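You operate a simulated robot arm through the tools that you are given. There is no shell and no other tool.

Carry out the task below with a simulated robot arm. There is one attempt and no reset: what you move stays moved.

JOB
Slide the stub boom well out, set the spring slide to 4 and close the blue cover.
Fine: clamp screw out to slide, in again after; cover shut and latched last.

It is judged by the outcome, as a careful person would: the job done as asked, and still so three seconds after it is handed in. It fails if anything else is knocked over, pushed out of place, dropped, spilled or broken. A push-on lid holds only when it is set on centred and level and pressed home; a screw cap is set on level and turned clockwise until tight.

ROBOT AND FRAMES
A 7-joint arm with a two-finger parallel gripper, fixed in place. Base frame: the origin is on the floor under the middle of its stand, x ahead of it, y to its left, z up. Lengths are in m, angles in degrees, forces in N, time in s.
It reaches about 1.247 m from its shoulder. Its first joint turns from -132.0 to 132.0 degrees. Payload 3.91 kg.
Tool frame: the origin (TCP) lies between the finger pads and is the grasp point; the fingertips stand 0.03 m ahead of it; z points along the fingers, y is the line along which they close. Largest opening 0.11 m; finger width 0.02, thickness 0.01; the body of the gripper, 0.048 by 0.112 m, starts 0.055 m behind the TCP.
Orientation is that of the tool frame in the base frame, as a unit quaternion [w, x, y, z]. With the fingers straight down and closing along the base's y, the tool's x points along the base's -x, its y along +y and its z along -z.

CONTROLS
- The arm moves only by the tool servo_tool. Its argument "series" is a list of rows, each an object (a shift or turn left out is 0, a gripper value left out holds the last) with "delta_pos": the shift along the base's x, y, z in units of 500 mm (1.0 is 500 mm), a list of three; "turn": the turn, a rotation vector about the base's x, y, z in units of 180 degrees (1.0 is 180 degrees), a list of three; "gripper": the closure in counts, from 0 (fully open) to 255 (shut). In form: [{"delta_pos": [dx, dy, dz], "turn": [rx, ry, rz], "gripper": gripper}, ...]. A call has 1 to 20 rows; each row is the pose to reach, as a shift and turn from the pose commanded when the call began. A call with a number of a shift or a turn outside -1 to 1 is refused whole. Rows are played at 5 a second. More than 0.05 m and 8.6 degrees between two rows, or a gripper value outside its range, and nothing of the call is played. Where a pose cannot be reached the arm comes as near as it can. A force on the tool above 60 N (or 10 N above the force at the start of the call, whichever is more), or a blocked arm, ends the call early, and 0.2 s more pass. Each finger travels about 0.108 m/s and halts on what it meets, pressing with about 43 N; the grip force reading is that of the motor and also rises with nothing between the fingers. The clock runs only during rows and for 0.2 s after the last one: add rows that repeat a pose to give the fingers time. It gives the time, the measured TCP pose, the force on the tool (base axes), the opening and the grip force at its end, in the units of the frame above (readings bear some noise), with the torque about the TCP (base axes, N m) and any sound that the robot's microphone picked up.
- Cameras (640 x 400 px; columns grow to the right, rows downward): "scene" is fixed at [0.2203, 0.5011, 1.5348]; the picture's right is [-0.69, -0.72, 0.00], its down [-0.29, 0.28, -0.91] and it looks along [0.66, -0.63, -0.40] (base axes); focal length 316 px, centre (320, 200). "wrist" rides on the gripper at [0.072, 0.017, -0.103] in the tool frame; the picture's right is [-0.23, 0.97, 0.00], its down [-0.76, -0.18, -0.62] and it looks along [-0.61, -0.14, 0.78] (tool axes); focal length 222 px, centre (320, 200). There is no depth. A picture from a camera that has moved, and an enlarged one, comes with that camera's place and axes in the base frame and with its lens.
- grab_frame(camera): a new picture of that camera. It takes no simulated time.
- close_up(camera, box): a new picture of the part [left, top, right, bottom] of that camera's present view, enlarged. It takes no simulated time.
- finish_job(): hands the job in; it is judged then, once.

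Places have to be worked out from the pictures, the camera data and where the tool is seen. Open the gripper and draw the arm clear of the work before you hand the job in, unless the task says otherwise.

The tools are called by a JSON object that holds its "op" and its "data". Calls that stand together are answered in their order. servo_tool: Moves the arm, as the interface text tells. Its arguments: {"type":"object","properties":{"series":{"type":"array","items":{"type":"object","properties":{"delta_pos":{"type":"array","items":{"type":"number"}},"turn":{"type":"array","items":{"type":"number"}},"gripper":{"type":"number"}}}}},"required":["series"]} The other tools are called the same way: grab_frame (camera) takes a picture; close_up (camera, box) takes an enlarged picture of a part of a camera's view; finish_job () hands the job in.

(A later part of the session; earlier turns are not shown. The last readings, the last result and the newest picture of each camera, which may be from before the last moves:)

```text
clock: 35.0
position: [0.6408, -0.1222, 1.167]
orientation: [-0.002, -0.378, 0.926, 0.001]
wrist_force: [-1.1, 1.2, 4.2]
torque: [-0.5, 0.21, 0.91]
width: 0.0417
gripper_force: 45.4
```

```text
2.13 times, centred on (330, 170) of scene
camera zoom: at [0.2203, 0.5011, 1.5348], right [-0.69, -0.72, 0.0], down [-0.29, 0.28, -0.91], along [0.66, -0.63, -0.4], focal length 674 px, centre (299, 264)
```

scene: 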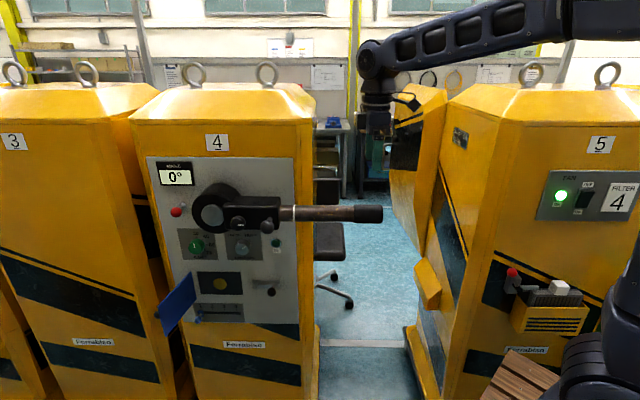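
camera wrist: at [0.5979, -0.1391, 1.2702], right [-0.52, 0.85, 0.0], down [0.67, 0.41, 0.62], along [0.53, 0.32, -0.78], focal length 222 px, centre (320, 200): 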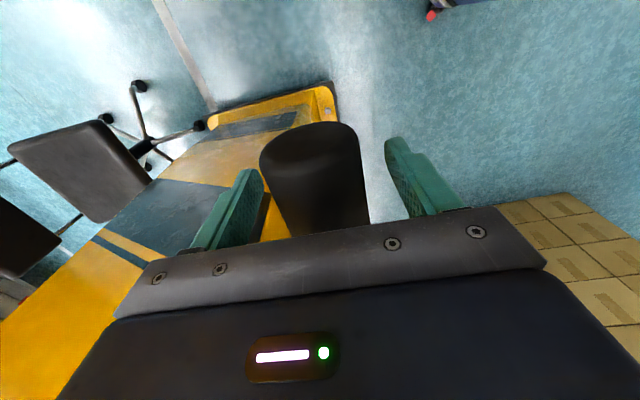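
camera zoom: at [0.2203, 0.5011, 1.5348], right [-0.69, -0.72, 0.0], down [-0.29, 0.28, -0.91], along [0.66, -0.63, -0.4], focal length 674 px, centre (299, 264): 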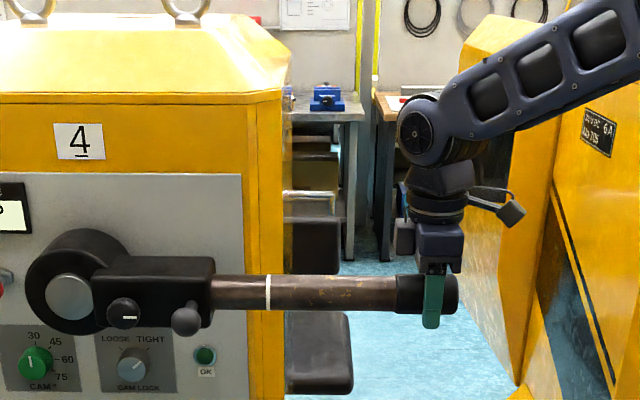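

The boom slides freely: its ring moved out about 30 mm with hardly any force. I check the wrist view for room on the outward side before pulling further.

{"op": "grab_frame", "data": {"camera": "wrist"}}

{"op": "grab_frame", "data": {"camera": "scene"}}

```text
taken
camera wrist: at [0.5763, -0.1602, 1.2702], right [-0.52, 0.85, 0.0], down [0.67, 0.41, 0.62], along [0.53, 0.32, -0.78], focal length 222 px, centre (320, 200)
```

wrist: 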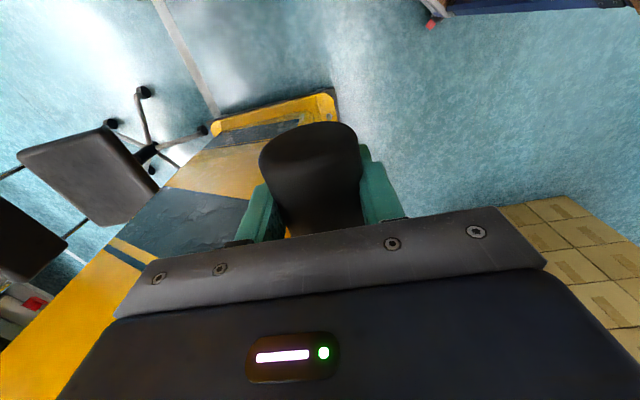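

```text
taken
```

scene: 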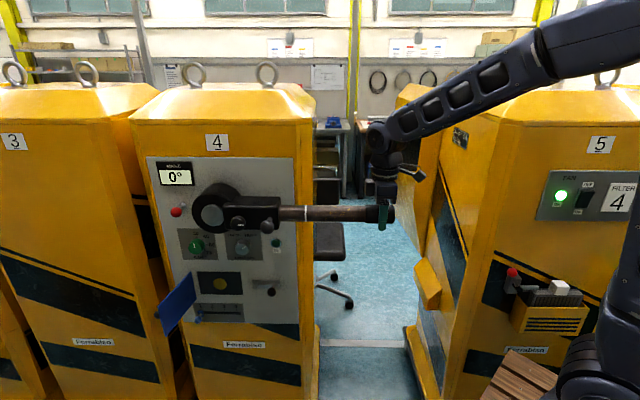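

There is plenty of room on the outward side, with machine 5's flank at about u ≈ 0.5 and the boom tip at 0.19. I keep pulling another 80 mm.

{"op": "servo_tool", "data": {"series": [{"delta_pos": [-0.0143, -0.0139, 0]}, {"delta_pos": [-0.0287, -0.0279, 0]}, {"delta_pos": [-0.043, -0.0418, 0]}, {"delta_pos": [-0.0573, -0.0558, 0]}, {"delta_pos": [-0.0717, -0.0697, 0]}, {"delta_pos": [-0.086, -0.0837, 0]}, {"delta_pos": [-0.1004, -0.0976, 0]}, {"delta_pos": [-0.1147, -0.1115, 0]}, {"delta_pos": [-0.1147, -0.1115, 0]}]}}

{"op": "close_up", "data": {"camera": "scene", "box": [180, 80, 480, 260]}}

```text
clock: 36.5
position: [0.5959, -0.1661, 1.1668]
orientation: [-0.001, -0.379, 0.925, 0.001]
wrist_force: [18.6, 2.5, -15.2]
torque: [0.52, -0.66, 0.74]
width: 0.0416
gripper_force: 45.2
stopped in row 7: the force on the tool passed its limit at 74 N (the readings are from after the stop); the commanded pose is now the measured one
```

```text
2.13 times, centred on (330, 170) of scene
camera zoom: at [0.2203, 0.5011, 1.5348], right [-0.69, -0.72, 0.0], down [-0.29, 0.28, -0.91], along [0.66, -0.63, -0.4], focal length 674 px, centre (299, 264)
```

zoom: 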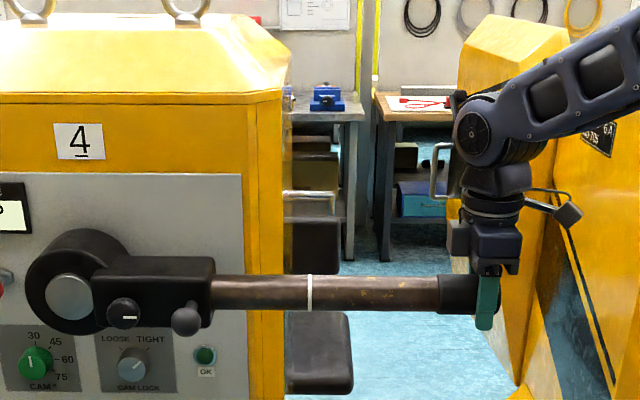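

The pull hit 74 N at about 85 mm of extension, probably the end stop. I relax and try a few more millimetres to tell a stop from a jam.

{"op": "servo_tool", "data": {"series": [{"delta_pos": [0.0, 0.0, 0]}, {"delta_pos": [-0.003, -0.0029, 0]}, {"delta_pos": [-0.006, -0.0058, 0]}, {"delta_pos": [-0.006, -0.0058, 0]}]}}

{"op": "close_up", "data": {"camera": "scene", "box": [180, 80, 480, 260]}}

```text
clock: 37.5
position: [0.5942, -0.169, 1.1681]
orientation: [0.0, -0.379, 0.925, 0.001]
wrist_force: [38.0, 3.6, 7.5]
torque: [-0.04, -0.04, 0.87]
width: 0.0418
gripper_force: 44.7
```

```text
2.13 times, centred on (330, 170) of scene
camera zoom: at [0.2203, 0.5011, 1.5348], right [-0.69, -0.72, 0.0], down [-0.29, 0.28, -0.91], along [0.66, -0.63, -0.4], focal length 674 px, centre (299, 264)
```

zoom: 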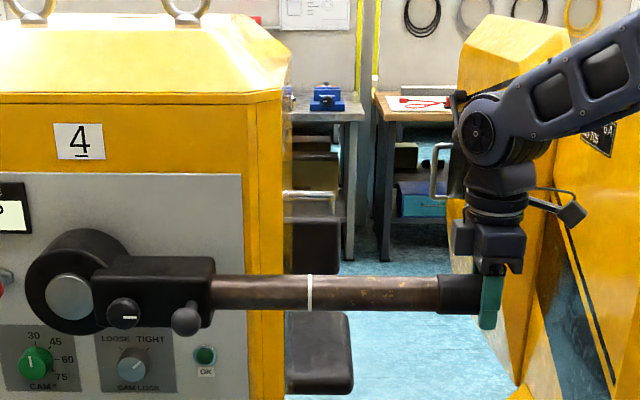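

The ring did not move and the fingers slipped, so the boom is at its end stop and fully out. I release, rise clear and face the panel again to drive the clamp screw back in.

{"op": "servo_tool", "data": {"series": [{"gripper": 60}, {"gripper": 60}, {"gripper": 60}, {"delta_pos": [0, 0, 0.06]}, {"delta_pos": [0, 0, 0.14]}, {"delta_pos": [0, 0, 0.22], "turn": [0, 0, 0.0089]}, {"delta_pos": [0, 0, 0.32], "turn": [0, 0, 0.0089]}]}}

{"op": "servo_tool", "data": {"series": [{"delta_pos": [-0.0073, 0.0552, 0.0143], "turn": [-0.0266, -0.0278, 0]}, {"delta_pos": [-0.0147, 0.1104, 0.0287], "turn": [-0.0532, -0.0555, 0]}, {"delta_pos": [-0.022, 0.1656, 0.043], "turn": [-0.0798, -0.0833, 0]}, {"delta_pos": [-0.0294, 0.2207, 0.0574], "turn": [-0.1065, -0.1111, 0]}, {"delta_pos": [-0.0367, 0.2759, 0.0717], "turn": [-0.1331, -0.1388, 0]}, {"delta_pos": [-0.044, 0.3311, 0.086], "turn": [-0.1597, -0.1666, 0]}, {"delta_pos": [-0.0514, 0.3863, 0.1004], "turn": [-0.1863, -0.1944, 0]}, {"delta_pos": [-0.0587, 0.4415, 0.1147], "turn": [-0.2129, -0.2222, 0]}, {"delta_pos": [-0.066, 0.4967, 0.129], "turn": [-0.2395, -0.2499, 0]}, {"delta_pos": [-0.0734, 0.5518, 0.1434], "turn": [-0.2662, -0.2777, 0]}, {"delta_pos": [-0.0807, 0.607, 0.1577], "turn": [-0.2928, -0.3055, 0]}, {"delta_pos": [-0.0881, 0.6622, 0.1721], "turn": [-0.3194, -0.3332, 0]}, {"delta_pos": [-0.0954, 0.7174, 0.1864], "turn": [-0.346, -0.361, 0], "gripper": 125}]}}

{"op": "grab_frame", "data": {"camera": "scene"}}

{"op": "grab_frame", "data": {"camera": "wrist"}}

```text
clock: 39.1
position: [0.592, -0.1702, 1.3261]
orientation: [-0.001, -0.392, 0.92, 0.001]
wrist_force: [0.7, -0.2, -0.1]
torque: [0.0, 0.03, -0.01]
width: 0.0841
gripper_force: 0.0
```

```text
clock: 41.9
position: [0.5443, 0.1872, 1.4193]
orientation: [-0.277, 0.276, -0.65, 0.651]
wrist_force: [0.1, -0.4, 1.0]
torque: [0.0, 0.01, 0.02]
width: 0.0562
gripper_force: 0.0
```

```text
taken
```

scene: 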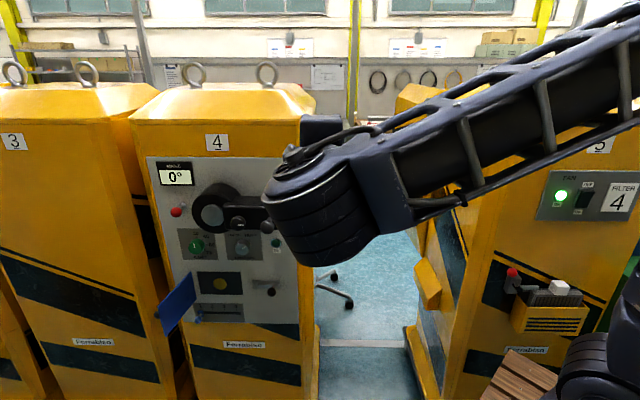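

```text
taken
camera wrist: at [0.4174, 0.2085, 1.4022], right [0.16, 0.17, -0.97], down [0.08, 0.98, 0.18], along [0.98, -0.1, 0.14], focal length 222 px, centre (320, 200)
```

wrist: 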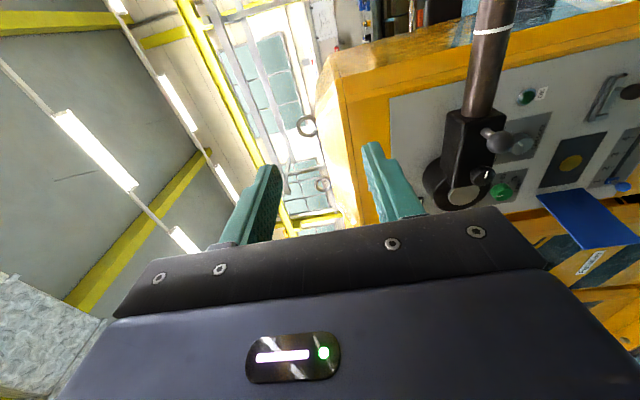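

The scene confirms the boom is extended. I roll to about 200°, to leave room for a full clockwise stroke, and move to the pre-grasp point in front of the screw.

{"op": "servo_tool", "data": {"series": [{"delta_pos": [0.0322, 0.0088, -0.0356], "turn": [-0.0315, 0.0302, 0]}, {"delta_pos": [0.0644, 0.0177, -0.0711], "turn": [-0.063, 0.0604, 0]}, {"delta_pos": [0.0966, 0.0265, -0.1067], "turn": [-0.0945, 0.0906, 0]}, {"delta_pos": [0.1287, 0.0353, -0.1423], "turn": [-0.1261, 0.1208, 0]}, {"delta_pos": [0.1609, 0.0441, -0.1779], "turn": [-0.1576, 0.151, 0]}, {"delta_pos": [0.1931, 0.053, -0.2134], "turn": [-0.1891, 0.1812, 0]}, {"delta_pos": [0.2253, 0.0618, -0.249], "turn": [-0.2206, 0.2115, 0]}, {"delta_pos": [0.2575, 0.0706, -0.2846], "turn": [-0.2521, 0.2417, 0]}, {"delta_pos": [0.2897, 0.0795, -0.3201], "turn": [-0.2836, 0.2719, 0]}, {"delta_pos": [0.3219, 0.0883, -0.3557], "turn": [-0.3151, 0.3021, 0]}, {"delta_pos": [0.354, 0.0971, -0.3913], "turn": [-0.3467, 0.3323, 0]}, {"delta_pos": [0.3862, 0.1059, -0.4269], "turn": [-0.3782, 0.3625, 0]}, {"delta_pos": [0.4184, 0.1148, -0.4624], "turn": [-0.4097, 0.3927, 0]}, {"delta_pos": [0.4506, 0.1236, -0.498], "turn": [-0.4412, 0.4229, 0]}, {"delta_pos": [0.4506, 0.1236, -0.498], "turn": [-0.4412, 0.4229, 0]}]}}

{"op": "grab_frame", "data": {"camera": "wrist"}}

{"op": "close_up", "data": {"camera": "wrist", "box": [210, 50, 430, 190]}}

```text
clock: 45.1
position: [0.7711, 0.2517, 1.1703]
orientation: [0.374, 0.691, -0.146, 0.601]
wrist_force: [0.1, 0.3, -0.2]
torque: [-0.01, 0.01, -0.02]
width: 0.0561
gripper_force: 0.0
```

```text
taken
camera wrist: at [0.7005, 0.3299, 1.2439], right [-0.69, -0.72, 0.12], down [-0.51, 0.36, -0.78], along [0.51, -0.6, -0.62], focal length 222 px, centre (320, 200)
```

wrist: 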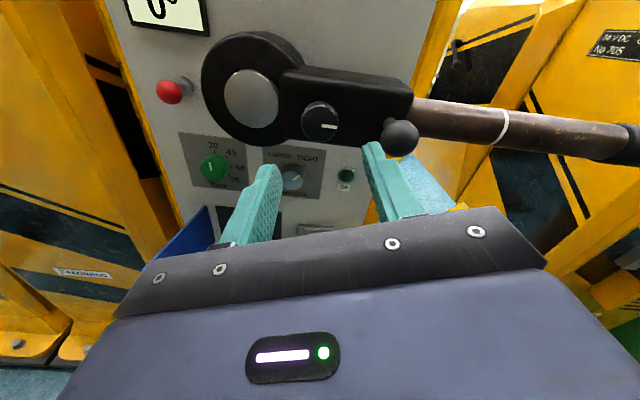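

```text
2.86 times, centred on (320, 120) of wrist
camera zoom: at [0.7005, 0.3299, 1.2439], right [-0.69, -0.72, 0.12], down [-0.51, 0.36, -0.78], along [0.51, -0.6, -0.62], focal length 635 px, centre (320, 429)
```

zoom: 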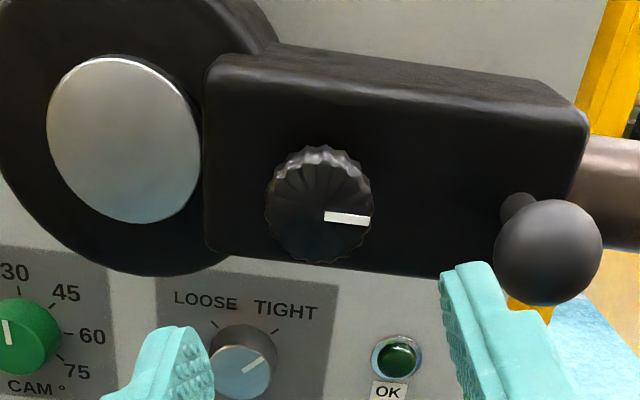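

The tool axis lines up with the screw face. I advance with the half-closed fingers to the same depth at which I released it, and grip.

{"op": "servo_tool", "data": {"series": [{"delta_pos": [0.035, -0.0335, 0]}, {"delta_pos": [0.075, -0.0719, 0]}, {"delta_pos": [0.105, -0.1006, 0]}, {"delta_pos": [0.125, -0.1198, 0]}, {"delta_pos": [0.1415, -0.1356, 0]}, {"delta_pos": [0.1415, -0.1356, 0], "gripper": 255}, {"delta_pos": [0.1415, -0.1356, 0]}, {"delta_pos": [0.1415, -0.1356, 0]}, {"delta_pos": [0.1415, -0.1356, 0]}]}}

{"op": "close_up", "data": {"camera": "wrist", "box": [210, 90, 430, 230]}}

```text
clock: 47.1
position: [0.8414, 0.183, 1.1703]
orientation: [0.374, 0.691, -0.146, 0.601]
wrist_force: [23.2, 16.7, -1.7]
torque: [-0.16, -0.18, 0.11]
width: 0.035
gripper_force: 45.2
```

```text
2.86 times, centred on (320, 160) of wrist
camera zoom: at [0.7708, 0.2625, 1.2435], right [-0.69, -0.72, 0.12], down [-0.51, 0.36, -0.78], along [0.51, -0.6, -0.62], focal length 635 px, centre (320, 314)
```

zoom: 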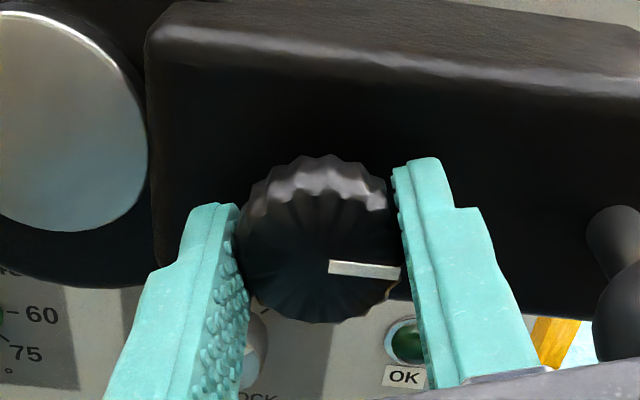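

The grip is good, with the pointer visible between the fingers. I correct 2 mm sideways and turn clockwise 64°, following inward slightly.

{"op": "servo_tool", "data": {"series": [{"delta_pos": [0.0025, 0.0026, 0]}, {"delta_pos": [0.0026, 0.0024, 0], "turn": [0.0321, -0.0308, 0]}, {"delta_pos": [0.0028, 0.0022, 0], "turn": [0.0642, -0.0615, 0]}, {"delta_pos": [0.003, 0.002, 0], "turn": [0.0962, -0.0923, 0]}, {"delta_pos": [0.0032, 0.0018, 0], "turn": [0.1283, -0.123, 0]}, {"delta_pos": [0.0034, 0.0016, 0], "turn": [0.1604, -0.1538, 0]}, {"delta_pos": [0.0036, 0.0014, 0], "turn": [0.1925, -0.1846, 0]}, {"delta_pos": [0.0038, 0.0012, 0], "turn": [0.2246, -0.2153, 0]}, {"delta_pos": [0.004, 0.001, 0], "turn": [0.2567, -0.2461, 0]}]}}

{"op": "close_up", "data": {"camera": "wrist", "box": [210, 90, 430, 230]}}

```text
clock: 49.1
position: [0.8422, 0.1818, 1.1718]
orientation: [-0.001, 0.509, -0.492, 0.707]
wrist_force: [-19.0, -22.3, -20.4]
torque: [-0.09, -0.05, -1.21]
width: 0.0349
gripper_force: 45.2
```

```text
2.86 times, centred on (320, 160) of wrist
camera zoom: at [0.7228, 0.2092, 1.2101], right [-0.38, -0.39, -0.84], down [0.01, 0.91, -0.42], along [0.93, -0.17, -0.34], focal length 635 px, centre (320, 314)
```

zoom: 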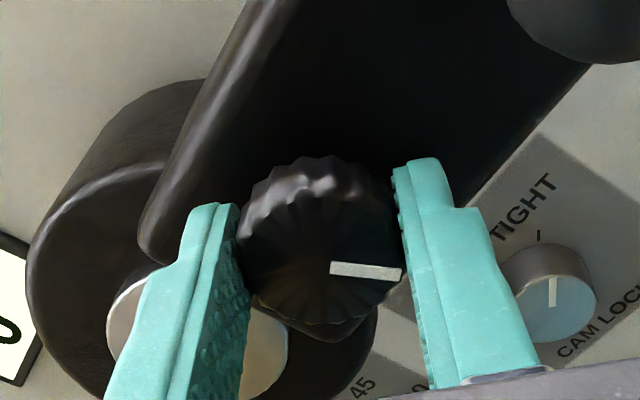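

The screw follows clockwise. I ease the side load right and down, and turn another 64°.

{"op": "servo_tool", "data": {"series": [{"delta_pos": [-0.0024, -0.0025, -0.004]}, {"delta_pos": [-0.0022, -0.0027, -0.004], "turn": [0.0321, -0.0308, 0]}, {"delta_pos": [-0.002, -0.0029, -0.004], "turn": [0.0642, -0.0615, 0]}, {"delta_pos": [-0.0018, -0.0031, -0.004], "turn": [0.0962, -0.0923, 0]}, {"delta_pos": [-0.0016, -0.0033, -0.004], "turn": [0.1283, -0.123, 0]}, {"delta_pos": [-0.0014, -0.0035, -0.004], "turn": [0.1604, -0.1538, 0]}, {"delta_pos": [-0.0012, -0.0037, -0.004], "turn": [0.1925, -0.1846, 0]}, {"delta_pos": [-0.001, -0.0039, -0.004], "turn": [0.2246, -0.2153, 0]}, {"delta_pos": [-0.0008, -0.0041, -0.004], "turn": [0.2567, -0.2461, 0]}]}}

{"op": "close_up", "data": {"camera": "wrist", "box": [210, 90, 430, 230]}}

```text
clock: 51.1
position: [0.843, 0.181, 1.17]
orientation: [0.377, -0.169, 0.687, -0.598]
wrist_force: [16.2, -13.1, 13.8]
torque: [-0.42, -0.38, 0.48]
width: 0.0352
gripper_force: 45.2
```

```text
2.86 times, centred on (320, 160) of wrist
camera zoom: at [0.7227, 0.2072, 1.1302], right [0.36, 0.38, -0.85], down [0.01, 0.91, 0.41], along [0.93, -0.16, 0.32], focal length 635 px, centre (320, 314)
```

zoom: 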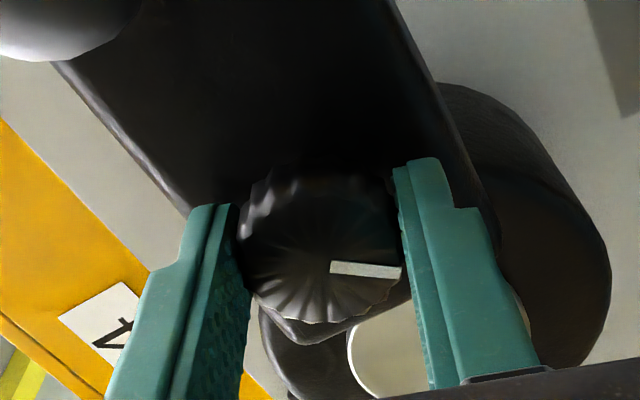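

The turn is 128° so far, and the screw is drawing the hand inward with about 21 N, as expected when it goes in. I follow inward and turn the remaining angle plus a little more to bring it up tight.

{"op": "servo_tool", "data": {"series": [{"delta_pos": [0.002, -0.0019, 0.003]}, {"delta_pos": [0.0023, -0.0022, 0.003], "turn": [0.0321, -0.0308, 0]}, {"delta_pos": [0.0026, -0.0025, 0.003], "turn": [0.0642, -0.0615, 0]}, {"delta_pos": [0.0029, -0.0028, 0.003], "turn": [0.0962, -0.0923, 0]}, {"delta_pos": [0.0032, -0.0031, 0.003], "turn": [0.1283, -0.123, 0]}, {"delta_pos": [0.0035, -0.0034, 0.003], "turn": [0.1604, -0.1538, 0]}, {"delta_pos": [0.0038, -0.0037, 0.003], "turn": [0.1925, -0.1846, 0]}, {"delta_pos": [0.0038, -0.0037, 0.003], "turn": [0.2246, -0.2153, 0]}]}}

{"op": "close_up", "data": {"camera": "wrist", "box": [210, 90, 430, 230]}}

```text
clock: 52.9
position: [0.8471, 0.1806, 1.17]
orientation: [0.613, 0.172, 0.687, -0.35]
wrist_force: [8.8, -1.6, -22.4]
torque: [-0.47, -0.04, -0.21]
width: 0.0351
gripper_force: 45.0
```

```text
2.86 times, centred on (320, 160) of wrist
camera zoom: at [0.7659, 0.2492, 1.0947], right [0.69, 0.72, -0.05], down [-0.42, 0.46, 0.78], along [0.59, -0.52, 0.62], focal length 635 px, centre (320, 314)
```

zoom: 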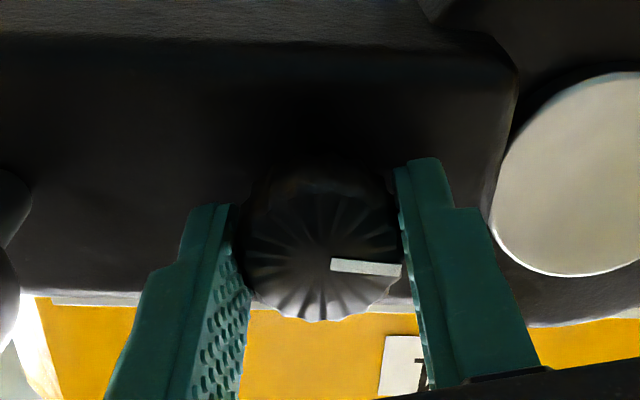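

The screw is back at about its original angle with the pointer to the left. I turn a little further to feel for the tight stop.

{"op": "servo_tool", "data": {"series": [{"delta_pos": [0, 0, -0.002], "turn": [0.016, -0.0154, 0]}, {"delta_pos": [0, 0, -0.002], "turn": [0.0321, -0.0308, 0]}, {"delta_pos": [0, 0, -0.002], "turn": [0.0481, -0.0461, 0]}, {"delta_pos": [0, 0, -0.002], "turn": [0.0642, -0.0615, 0]}, {"delta_pos": [0, 0, -0.002], "turn": [0.0802, -0.0769, 0]}, {"delta_pos": [0, 0, -0.002], "turn": [0.0962, -0.0923, 0]}]}}

{"op": "close_up", "data": {"camera": "wrist", "box": [210, 90, 430, 230]}}

```text
clock: 54.3
position: [0.8455, 0.1804, 1.1697]
orientation: [0.673, 0.308, 0.637, -0.216]
wrist_force: [11.0, 3.4, -0.7]
torque: [-0.53, 0.26, -0.38]
width: 0.0352
gripper_force: 45.0
```

```text
2.86 times, centred on (320, 160) of wrist
camera zoom: at [0.7867, 0.2717, 1.0996], right [0.64, 0.67, 0.36], down [-0.65, 0.22, 0.73], along [0.41, -0.7, 0.58], focal length 635 px, centre (320, 314)
```

zoom: 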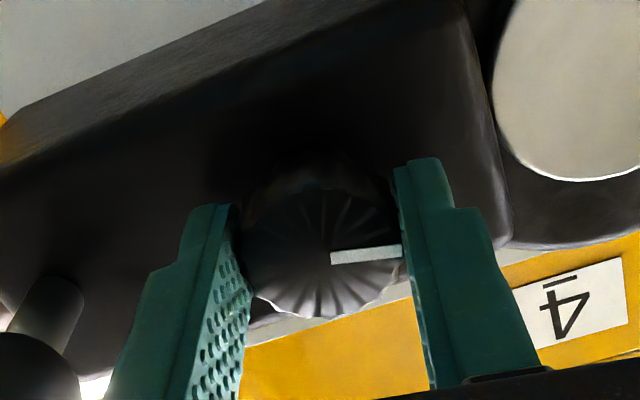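

The fingers slipped about 17° round the screw against a 0.56 N·m resistance, so it is home and tight. I release, back out and check the result.

{"op": "servo_tool", "data": {"series": [{"gripper": 125}, {"gripper": 125}, {"gripper": 125}, {"delta_pos": [-0.036, 0.0346, 0.0]}, {"delta_pos": [-0.09, 0.0865, 0.0]}, {"delta_pos": [-0.15, 0.144, 0.0]}, {"delta_pos": [-0.21, 0.2015, 0.0]}, {"delta_pos": [-0.27, 0.259, 0.0], "turn": [-0.0321, 0.0308, 0]}, {"delta_pos": [-0.33, 0.316, 0.0], "turn": [-0.0321, 0.0308, 0]}]}}

{"op": "grab_frame", "data": {"camera": "wrist"}}

{"op": "grab_frame", "data": {"camera": "scene"}}

```text
clock: 56.3
position: [0.6793, 0.3376, 1.1696]
orientation: [0.656, 0.264, 0.656, -0.263]
wrist_force: [1.7, -0.6, -0.2]
torque: [-0.04, 0.01, 0.02]
width: 0.0561
gripper_force: 0.0
```

```text
taken
camera wrist: at [0.6155, 0.422, 1.0962], right [0.67, 0.7, 0.23], down [-0.57, 0.3, 0.76], along [0.47, -0.64, 0.61], focal length 222 px, centre (320, 200)
```

wrist: 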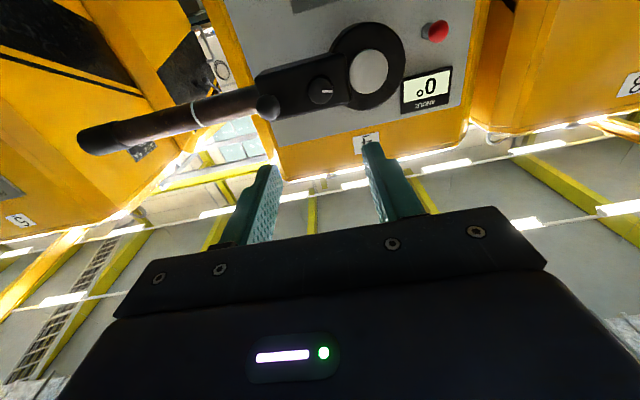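

```text
taken
```

scene: 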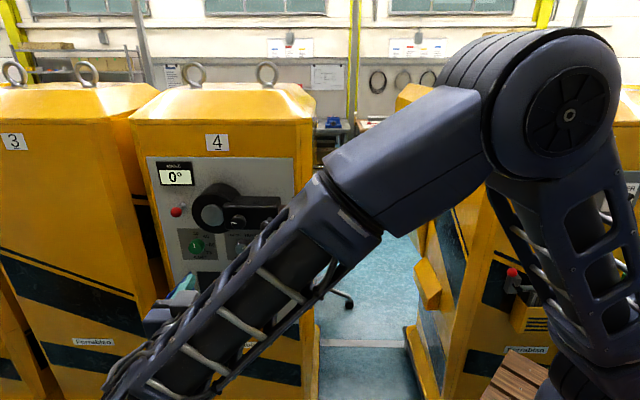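

The clamp screw points left again and the boom stays extended. I now move down to just in front of the slide knob (about u = -0.40, z = 0.76), keeping the camera below the hand so it stays clear of the open cover.

{"op": "servo_tool", "data": {"series": [{"delta_pos": [0.0357, 0.0118, -0.0683]}, {"delta_pos": [0.0715, 0.0237, -0.1365]}, {"delta_pos": [0.1072, 0.0355, -0.2048]}, {"delta_pos": [0.1429, 0.0473, -0.273]}, {"delta_pos": [0.1787, 0.0592, -0.3413]}, {"delta_pos": [0.2144, 0.071, -0.4095]}, {"delta_pos": [0.2501, 0.0828, -0.4778]}, {"delta_pos": [0.2859, 0.0947, -0.546]}, {"delta_pos": [0.3216, 0.1065, -0.6143]}, {"delta_pos": [0.3573, 0.1183, -0.6825]}, {"delta_pos": [0.3931, 0.1302, -0.7508]}, {"delta_pos": [0.4288, 0.142, -0.819]}, {"delta_pos": [0.4288, 0.142, -0.819]}]}}

{"op": "grab_frame", "data": {"camera": "wrist"}}

{"op": "grab_frame", "data": {"camera": "scene"}}

```text
clock: 59.1
position: [0.8934, 0.4098, 0.7602]
orientation: [0.656, 0.263, 0.657, -0.262]
wrist_force: [0.6, 0.4, 0.4]
torque: [-0.05, 0.02, 0.02]
width: 0.0562
gripper_force: 0.1
```

```text
taken
camera wrist: at [0.8284, 0.4939, 0.6865], right [0.67, 0.7, 0.23], down [-0.57, 0.3, 0.76], along [0.47, -0.64, 0.61], focal length 222 px, centre (320, 200)
```

wrist: 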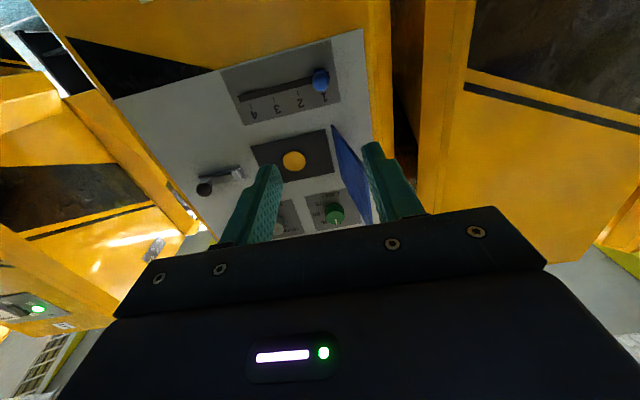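

```text
taken
```

scene: 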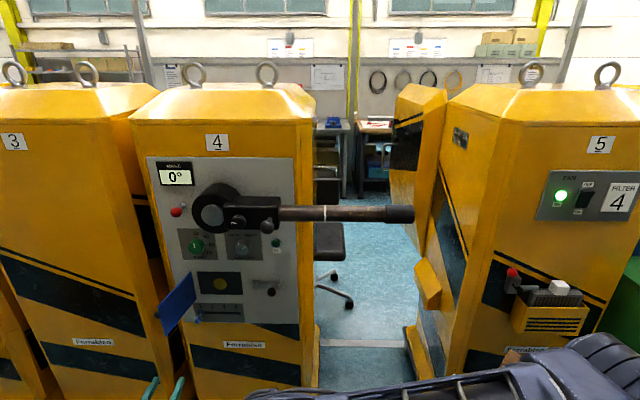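

I can see the slide, the latch and the cover from below. I enlarge them for detail and position.

{"op": "close_up", "data": {"camera": "wrist", "box": [180, 40, 400, 180]}}

{"op": "close_up", "data": {"camera": "scene", "box": [150, 255, 300, 350]}}

{"op": "close_up", "data": {"camera": "scene", "box": [180, 170, 300, 245]}}

```text
2.86 times, centred on (290, 110) of wrist
camera zoom: at [0.8284, 0.4939, 0.6865], right [0.67, 0.7, 0.23], down [-0.57, 0.3, 0.76], along [0.47, -0.64, 0.61], focal length 635 px, centre (406, 457)
```

zoom: 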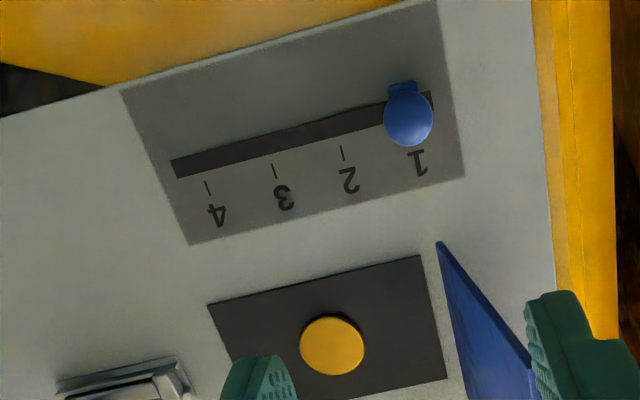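

```text
4.21 times, centred on (225, 302) of scene
camera zoom: at [0.2203, 0.5011, 1.5348], right [-0.69, -0.72, 0.0], down [-0.29, 0.28, -0.91], along [0.66, -0.63, -0.4], focal length 1330 px, centre (720, -232)
```

zoom: 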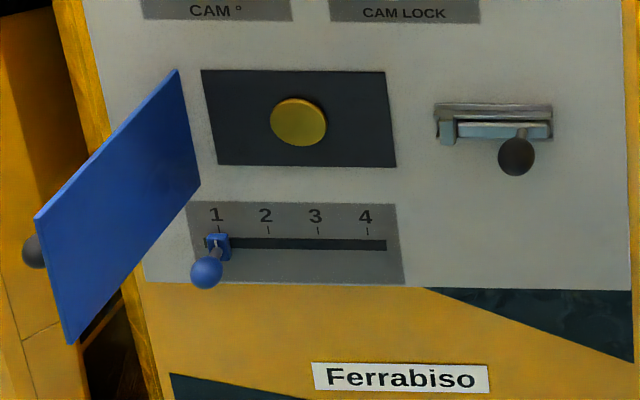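

```text
5.33 times, centred on (240, 208) of scene
camera zoom: at [0.2203, 0.5011, 1.5348], right [-0.69, -0.72, 0.0], down [-0.29, 0.28, -0.91], along [0.66, -0.63, -0.4], focal length 1685 px, centre (747, 160)
```

zoom: 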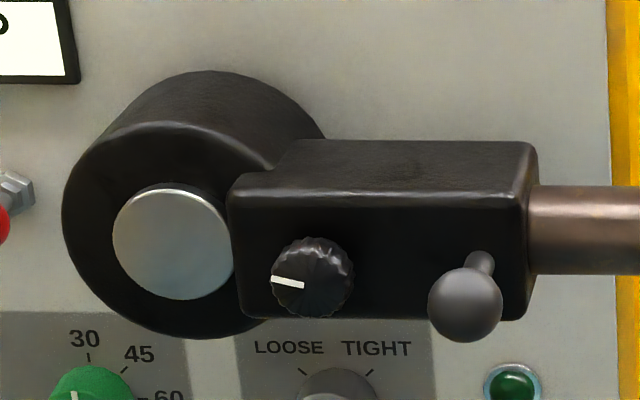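

The slide ball is at about (u -0.403, w 0.798, z 0.752) and mark 4 is 0.12 m to its right. I move in level with it so the fingertips stop about 1 cm short of the panel, then check before gripping.

{"op": "servo_tool", "data": {"series": [{"delta_pos": [0.0042, 0.0044, -0.016]}, {"delta_pos": [0.06, -0.051, -0.016]}, {"delta_pos": [0.115, -0.104, -0.016]}, {"delta_pos": [0.17, -0.157, -0.016]}, {"delta_pos": [0.225, -0.2095, -0.016]}, {"delta_pos": [0.27, -0.253, -0.016]}, {"delta_pos": [0.31, -0.291, -0.016]}, {"delta_pos": [0.33, -0.3103, -0.016]}, {"delta_pos": [0.3464, -0.3236, -0.016]}, {"delta_pos": [0.3464, -0.3236, -0.016]}]}}

{"op": "grab_frame", "data": {"camera": "wrist"}}

{"op": "close_up", "data": {"camera": "scene", "box": [150, 255, 300, 350]}}

```text
clock: 61.3
position: [1.0664, 0.2451, 0.7527]
orientation: [0.656, 0.264, 0.656, -0.264]
wrist_force: [0.2, -0.9, -0.4]
torque: [0.04, 0.0, 0.0]
width: 0.0561
gripper_force: 0.0
```

```text
taken
camera wrist: at [1.002, 0.3303, 0.6791], right [0.67, 0.7, 0.23], down [-0.57, 0.3, 0.76], along [0.47, -0.64, 0.61], focal length 222 px, centre (320, 200)
```

wrist: 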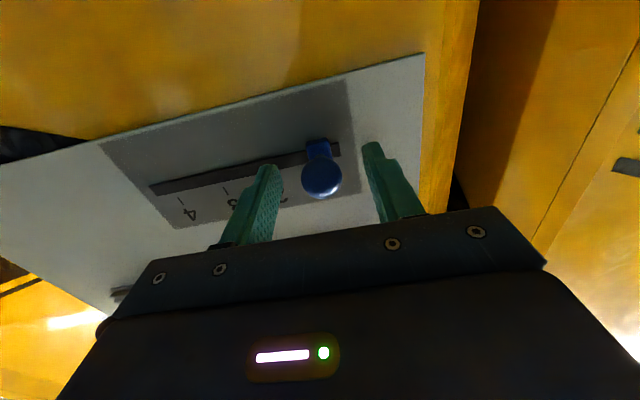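

```text
4.21 times, centred on (225, 302) of scene
camera zoom: at [0.2203, 0.5011, 1.5348], right [-0.69, -0.72, 0.0], down [-0.29, 0.28, -0.91], along [0.66, -0.63, -0.4], focal length 1330 px, centre (720, -232)
```

zoom: 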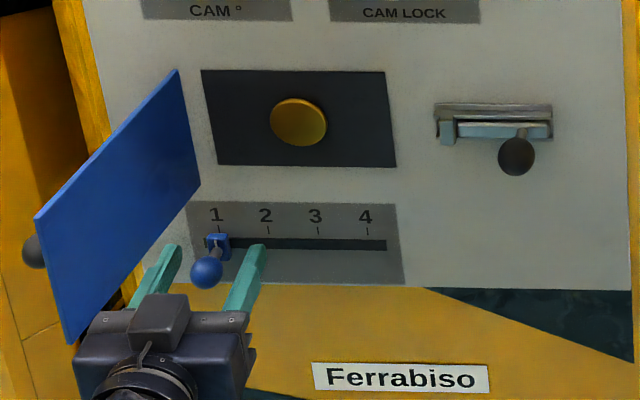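

The slide ball sits between the fingers. I close on it; the tick positions also show the panel's horizontal runs exactly along (-0.707, -0.707).

{"op": "servo_tool", "data": {"series": [{"gripper": 255}, {"gripper": 255}, {"gripper": 255}, {"gripper": 255}]}}

{"op": "close_up", "data": {"camera": "wrist", "box": [210, 90, 430, 230]}}

```text
clock: 62.3
position: [1.0672, 0.2468, 0.7525]
orientation: [0.656, 0.264, 0.656, -0.264]
wrist_force: [2.9, -0.5, 0.3]
torque: [0.03, -0.02, 0.06]
width: 0.0235
gripper_force: 44.7
```

```text
2.86 times, centred on (320, 160) of wrist
camera zoom: at [1.002, 0.3305, 0.6791], right [0.67, 0.7, 0.23], down [-0.57, 0.3, 0.76], along [0.47, -0.64, 0.61], focal length 635 px, centre (320, 314)
```

zoom: 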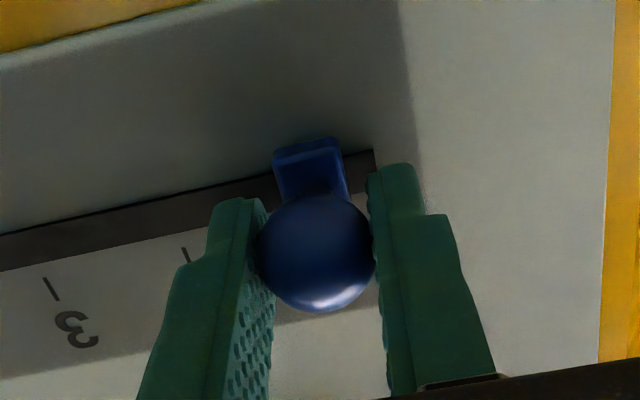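

The ball is gripped at 23.5 mm. I move it 40 mm right along the slot to feel how it travels.

{"op": "servo_tool", "data": {"series": [{"delta_pos": [-0.0141, -0.0141, 0]}, {"delta_pos": [-0.0283, -0.0283, 0]}, {"delta_pos": [-0.0424, -0.0424, 0]}, {"delta_pos": [-0.0566, -0.0566, 0]}]}}

{"op": "close_up", "data": {"camera": "scene", "box": [150, 255, 300, 350]}}

```text
clock: 63.3
position: [1.039, 0.2175, 0.7528]
orientation: [0.656, 0.264, 0.656, -0.263]
wrist_force: [0.7, 2.0, 5.0]
torque: [-0.34, -0.24, 0.02]
width: 0.0233
gripper_force: 45.1
```

```text
4.21 times, centred on (225, 302) of scene
camera zoom: at [0.2203, 0.5011, 1.5348], right [-0.69, -0.72, 0.0], down [-0.29, 0.28, -0.91], along [0.66, -0.63, -0.4], focal length 1330 px, centre (720, -232)
```

zoom: 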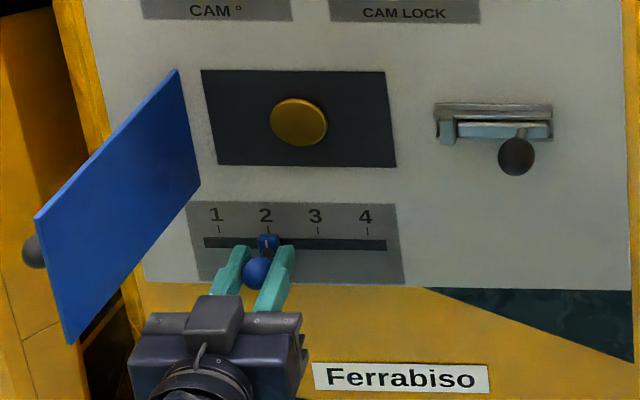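

The slide moves freely and is now exactly at 2, so each division is 40 mm. I move another 80 mm to reach 4.

{"op": "servo_tool", "data": {"series": [{"delta_pos": [-0.0141, -0.0141, 0]}, {"delta_pos": [-0.0283, -0.0283, 0]}, {"delta_pos": [-0.0424, -0.0424, 0]}, {"delta_pos": [-0.0566, -0.0566, 0]}, {"delta_pos": [-0.0707, -0.0707, 0]}, {"delta_pos": [-0.0849, -0.0849, 0]}, {"delta_pos": [-0.099, -0.099, 0]}, {"delta_pos": [-0.1131, -0.1131, 0]}, {"delta_pos": [-0.1131, -0.1131, 0]}]}}

{"op": "close_up", "data": {"camera": "scene", "box": [150, 255, 300, 350]}}

{"op": "close_up", "data": {"camera": "wrist", "box": [210, 90, 430, 230]}}

```text
clock: 65.3
position: [0.9822, 0.1615, 0.7521]
orientation: [0.656, 0.264, 0.657, -0.263]
wrist_force: [19.1, -4.6, -2.0]
torque: [0.04, 0.08, 0.12]
width: 0.0235
gripper_force: 45.2
```

```text
4.21 times, centred on (225, 302) of scene
camera zoom: at [0.2203, 0.5011, 1.5348], right [-0.69, -0.72, 0.0], down [-0.29, 0.28, -0.91], along [0.66, -0.63, -0.4], focal length 1330 px, centre (720, -232)
```

zoom: 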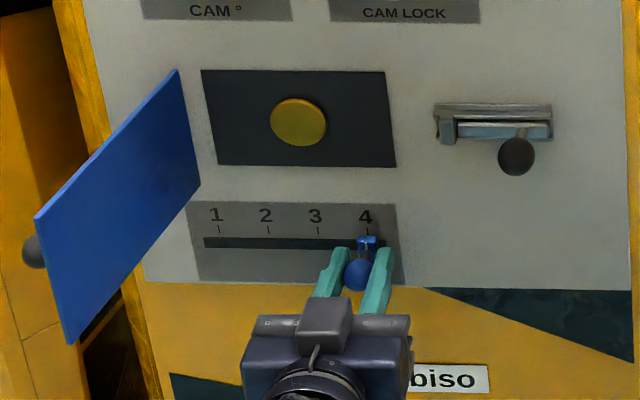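

```text
2.86 times, centred on (320, 160) of wrist
camera zoom: at [0.9175, 0.2463, 0.6792], right [0.67, 0.7, 0.23], down [-0.57, 0.3, 0.76], along [0.47, -0.64, 0.6], focal length 635 px, centre (320, 314)
```

zoom: 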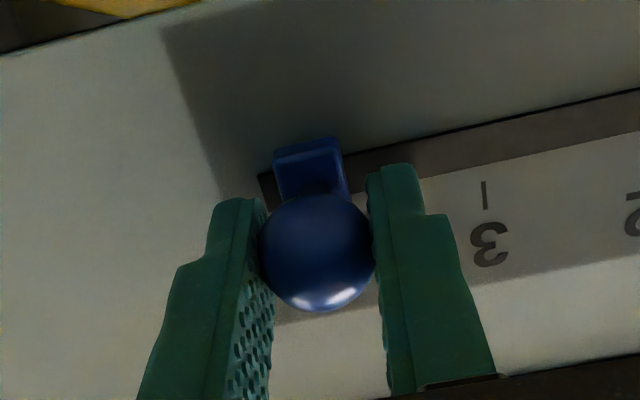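

The slide block is under the 4 mark. I open the fingers and see whether it stays there.

{"op": "servo_tool", "data": {"series": [{"gripper": 150}, {"gripper": 125}, {"gripper": 125}, {"gripper": 125}]}}

{"op": "close_up", "data": {"camera": "scene", "box": [150, 255, 300, 350]}}

```text
clock: 66.3
position: [0.9821, 0.1622, 0.7525]
orientation: [0.656, 0.264, 0.656, -0.263]
wrist_force: [0.3, -0.1, 0.8]
torque: [0.02, 0.02, 0.04]
width: 0.0565
gripper_force: 0.1
```

```text
4.21 times, centred on (225, 302) of scene
camera zoom: at [0.2203, 0.5011, 1.5348], right [-0.69, -0.72, 0.0], down [-0.29, 0.28, -0.91], along [0.66, -0.63, -0.4], focal length 1330 px, centre (720, -232)
```

zoom: 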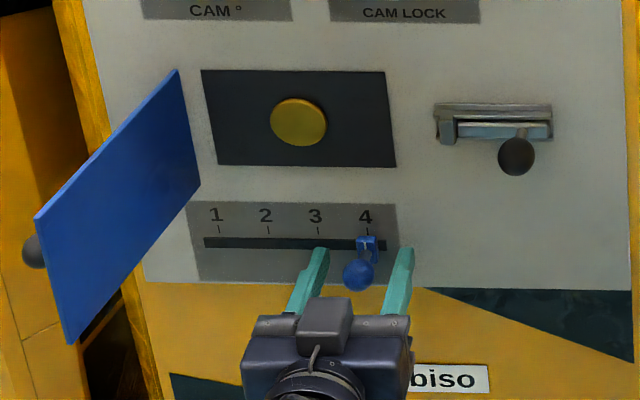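

The slide stays at 4. I back straight out and align the tool with the true panel normal (45°).

{"op": "servo_tool", "data": {"series": [{"delta_pos": [-0.04, 0.04, 0]}, {"delta_pos": [-0.1, 0.1, 0]}, {"delta_pos": [-0.16, 0.16, 0], "turn": [0, 0, -0.0067]}, {"delta_pos": [-0.22, 0.22, 0], "turn": [0, 0, -0.0067]}, {"delta_pos": [-0.28, 0.28, 0], "turn": [0, 0, -0.0067]}, {"delta_pos": [-0.3536, 0.3536, 0], "turn": [0, 0, -0.0067]}, {"delta_pos": [-0.3536, 0.3536, 0], "turn": [0, 0, -0.0067]}]}}

{"op": "close_up", "data": {"camera": "scene", "box": [150, 255, 300, 350]}}

{"op": "grab_frame", "data": {"camera": "wrist"}}

```text
refused: row 6 steps farther than a row can; nothing moved
```

```text
4.21 times, centred on (225, 302) of scene
camera zoom: at [0.2203, 0.5011, 1.5348], right [-0.69, -0.72, 0.0], down [-0.29, 0.28, -0.91], along [0.66, -0.63, -0.4], focal length 1330 px, centre (720, -232)
```

zoom: 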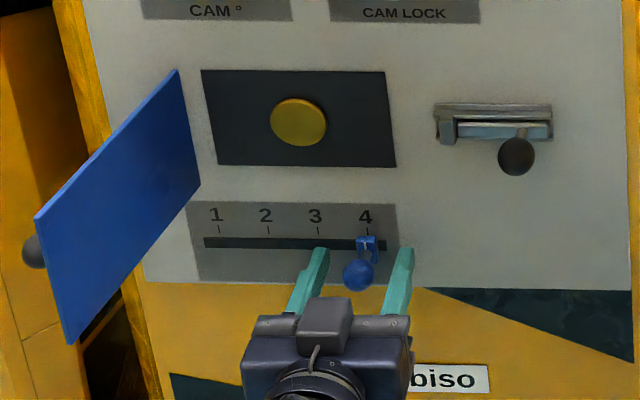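

```text
taken
camera wrist: at [0.917, 0.2464, 0.6793], right [0.67, 0.7, 0.23], down [-0.57, 0.3, 0.76], along [0.47, -0.64, 0.61], focal length 222 px, centre (320, 200)
```

wrist: 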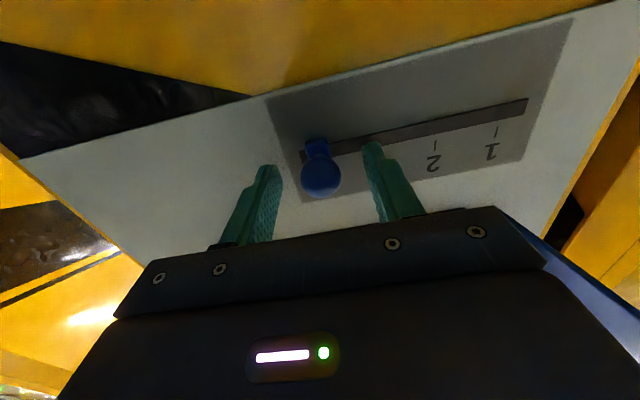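

The last step was too long and the call was refused, so nothing moved. I repeat the withdrawal with shorter rows.

{"op": "servo_tool", "data": {"series": [{"delta_pos": [-0.04, 0.04, 0]}, {"delta_pos": [-0.09, 0.09, 0]}, {"delta_pos": [-0.14, 0.14, 0]}, {"delta_pos": [-0.19, 0.19, 0], "turn": [0, 0, -0.0067]}, {"delta_pos": [-0.245, 0.245, 0], "turn": [0, 0, -0.0067]}, {"delta_pos": [-0.3, 0.3, 0], "turn": [0, 0, -0.0067]}, {"delta_pos": [-0.3536, 0.3536, 0], "turn": [0, 0, -0.0067]}, {"delta_pos": [-0.3536, 0.3536, 0], "turn": [0, 0, -0.0067]}]}}

{"op": "grab_frame", "data": {"camera": "wrist"}}

{"op": "close_up", "data": {"camera": "scene", "box": [150, 255, 300, 350]}}

```text
clock: 68.1
position: [0.8041, 0.3389, 0.7512]
orientation: [0.653, 0.27, 0.654, -0.27]
wrist_force: [0.4, -0.8, -0.3]
torque: [0.01, 0.0, 0.01]
width: 0.056
gripper_force: 0.1
```

```text
taken
camera wrist: at [0.7414, 0.4248, 0.6783], right [0.69, 0.69, 0.23], down [-0.57, 0.31, 0.76], along [0.45, -0.65, 0.61], focal length 222 px, centre (320, 200)
```

wrist: 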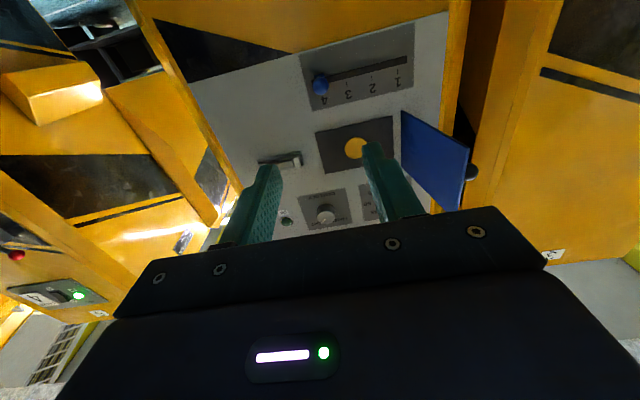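

```text
4.21 times, centred on (225, 302) of scene
camera zoom: at [0.2203, 0.5011, 1.5348], right [-0.69, -0.72, 0.0], down [-0.29, 0.28, -0.91], along [0.66, -0.63, -0.4], focal length 1330 px, centre (720, -232)
```

zoom: 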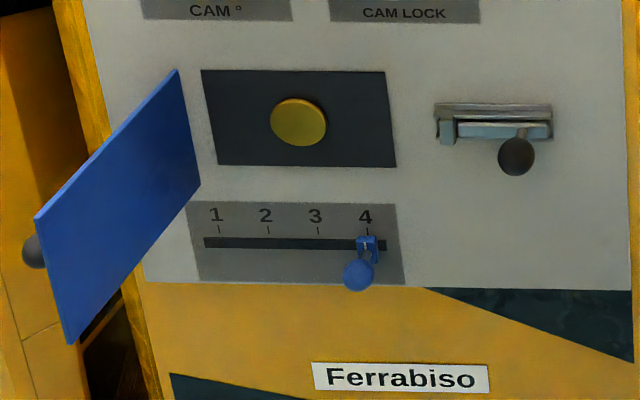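

The slide rests at 4. I enlarge the cover and its knob from this viewpoint to fix their positions.

{"op": "close_up", "data": {"camera": "wrist", "box": [340, 70, 500, 230]}}

{"op": "close_up", "data": {"camera": "wrist", "box": [240, 120, 340, 240]}}

```text
2.50 times, centred on (420, 150) of wrist
camera zoom: at [0.7414, 0.4248, 0.6783], right [0.69, 0.69, 0.23], down [-0.57, 0.31, 0.76], along [0.45, -0.65, 0.61], focal length 555 px, centre (70, 325)
```

zoom: 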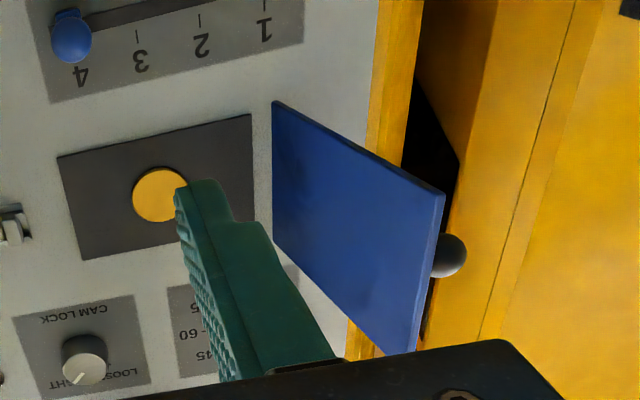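

```text
3.33 times, centred on (290, 180) of wrist
camera zoom: at [0.7414, 0.4248, 0.6783], right [0.69, 0.69, 0.23], down [-0.57, 0.31, 0.76], along [0.45, -0.65, 0.61], focal length 740 px, centre (420, 267)
```

zoom: 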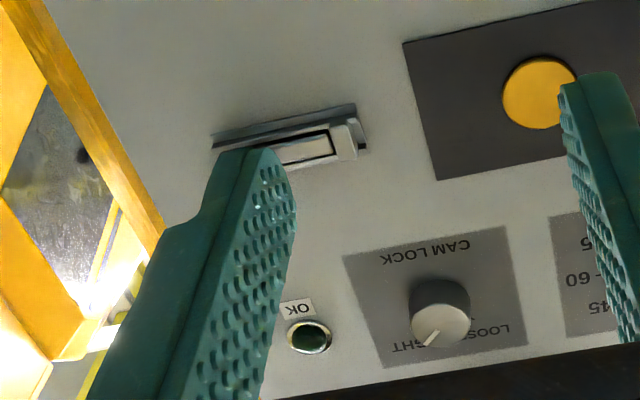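

Both views now agree:

| Point | U | W | z |
|---|---|---|---|
| Cover knob | -0.987 | 0.480 | 0.879 |
| Hinge | -0.932 | 0.609 | – |
| Cover bottom edge | – | – | 0.823 |

The cover stands open about 100°. I roll the hand 90° clockwise, so the fingers close vertically with the camera on the left, and move to just in front of the knob.

{"op": "servo_tool", "data": {"series": [{"delta_pos": [0.0256, 0.0161, 0.0212], "turn": [0.0295, -0.0295, 0]}, {"delta_pos": [0.0512, 0.0322, 0.0423], "turn": [0.0589, -0.0589, 0]}, {"delta_pos": [0.0768, 0.0483, 0.0635], "turn": [0.0884, -0.0884, 0]}, {"delta_pos": [0.1024, 0.0644, 0.0847], "turn": [0.1179, -0.1179, 0]}, {"delta_pos": [0.128, 0.0805, 0.1058], "turn": [0.1473, -0.1473, 0]}, {"delta_pos": [0.1536, 0.0966, 0.127], "turn": [0.1768, -0.1768, 0]}, {"delta_pos": [0.1792, 0.1127, 0.1482], "turn": [0.2063, -0.2063, 0]}, {"delta_pos": [0.2048, 0.1288, 0.1693], "turn": [0.2357, -0.2357, 0]}, {"delta_pos": [0.2304, 0.1449, 0.1905], "turn": [0.2652, -0.2652, 0]}, {"delta_pos": [0.256, 0.161, 0.2117], "turn": [0.2947, -0.2947, 0]}, {"delta_pos": [0.2816, 0.1771, 0.2328], "turn": [0.3241, -0.3241, 0]}, {"delta_pos": [0.3072, 0.1932, 0.254], "turn": [0.3536, -0.3536, 0]}, {"delta_pos": [0.3072, 0.1932, 0.254], "turn": [0.3536, -0.3536, 0]}]}}

{"op": "grab_frame", "data": {"camera": "wrist"}}

{"op": "grab_frame", "data": {"camera": "scene"}}

```text
clock: 71.1
position: [0.9514, 0.4541, 0.9036]
orientation: [0.643, 0.658, 0.269, 0.286]
wrist_force: [0.1, 0.2, 0.1]
torque: [0.0, -0.02, 0.0]
width: 0.0562
gripper_force: 0.0
stopped in row 13: the arm was blocked; the commanded pose is now the measured one
```

```text
taken
camera wrist: at [0.9239, 0.579, 0.9229], right [-0.17, -0.19, 0.97], down [-0.97, -0.11, -0.19], along [0.15, -0.97, -0.17], focal length 222 px, centre (320, 200)
```

wrist: 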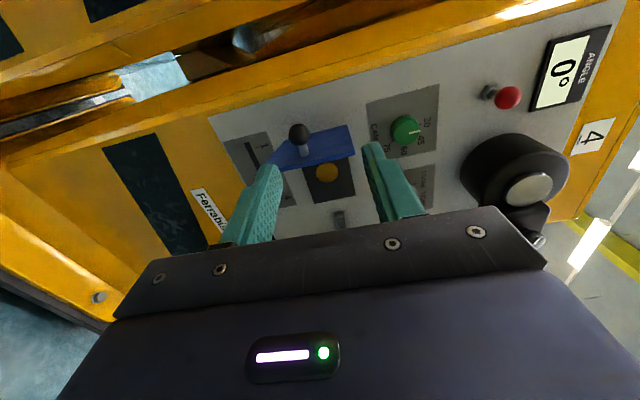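

```text
taken
```

scene: 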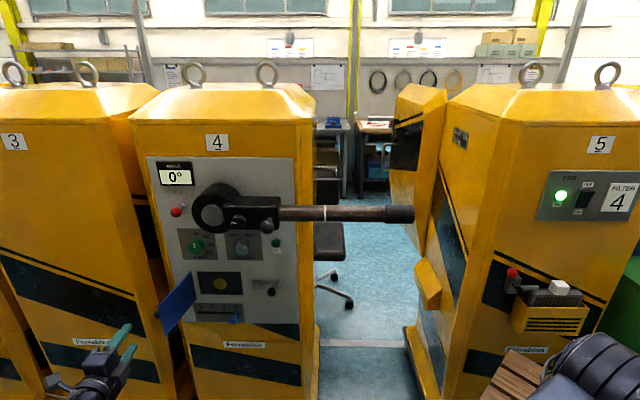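

The wrist hit a joint limit near this roll, so I'll use the opposite roll (+90°) instead. First I use this good view of the knob to refine its position.

{"op": "close_up", "data": {"camera": "wrist", "box": [210, 90, 430, 230]}}

```text
2.86 times, centred on (320, 160) of wrist
camera zoom: at [0.9239, 0.579, 0.9229], right [-0.17, -0.19, 0.97], down [-0.97, -0.11, -0.19], along [0.15, -0.97, -0.17], focal length 635 px, centre (320, 314)
```

zoom: 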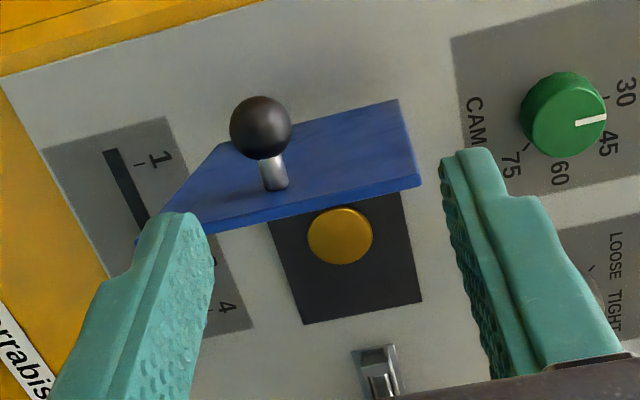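

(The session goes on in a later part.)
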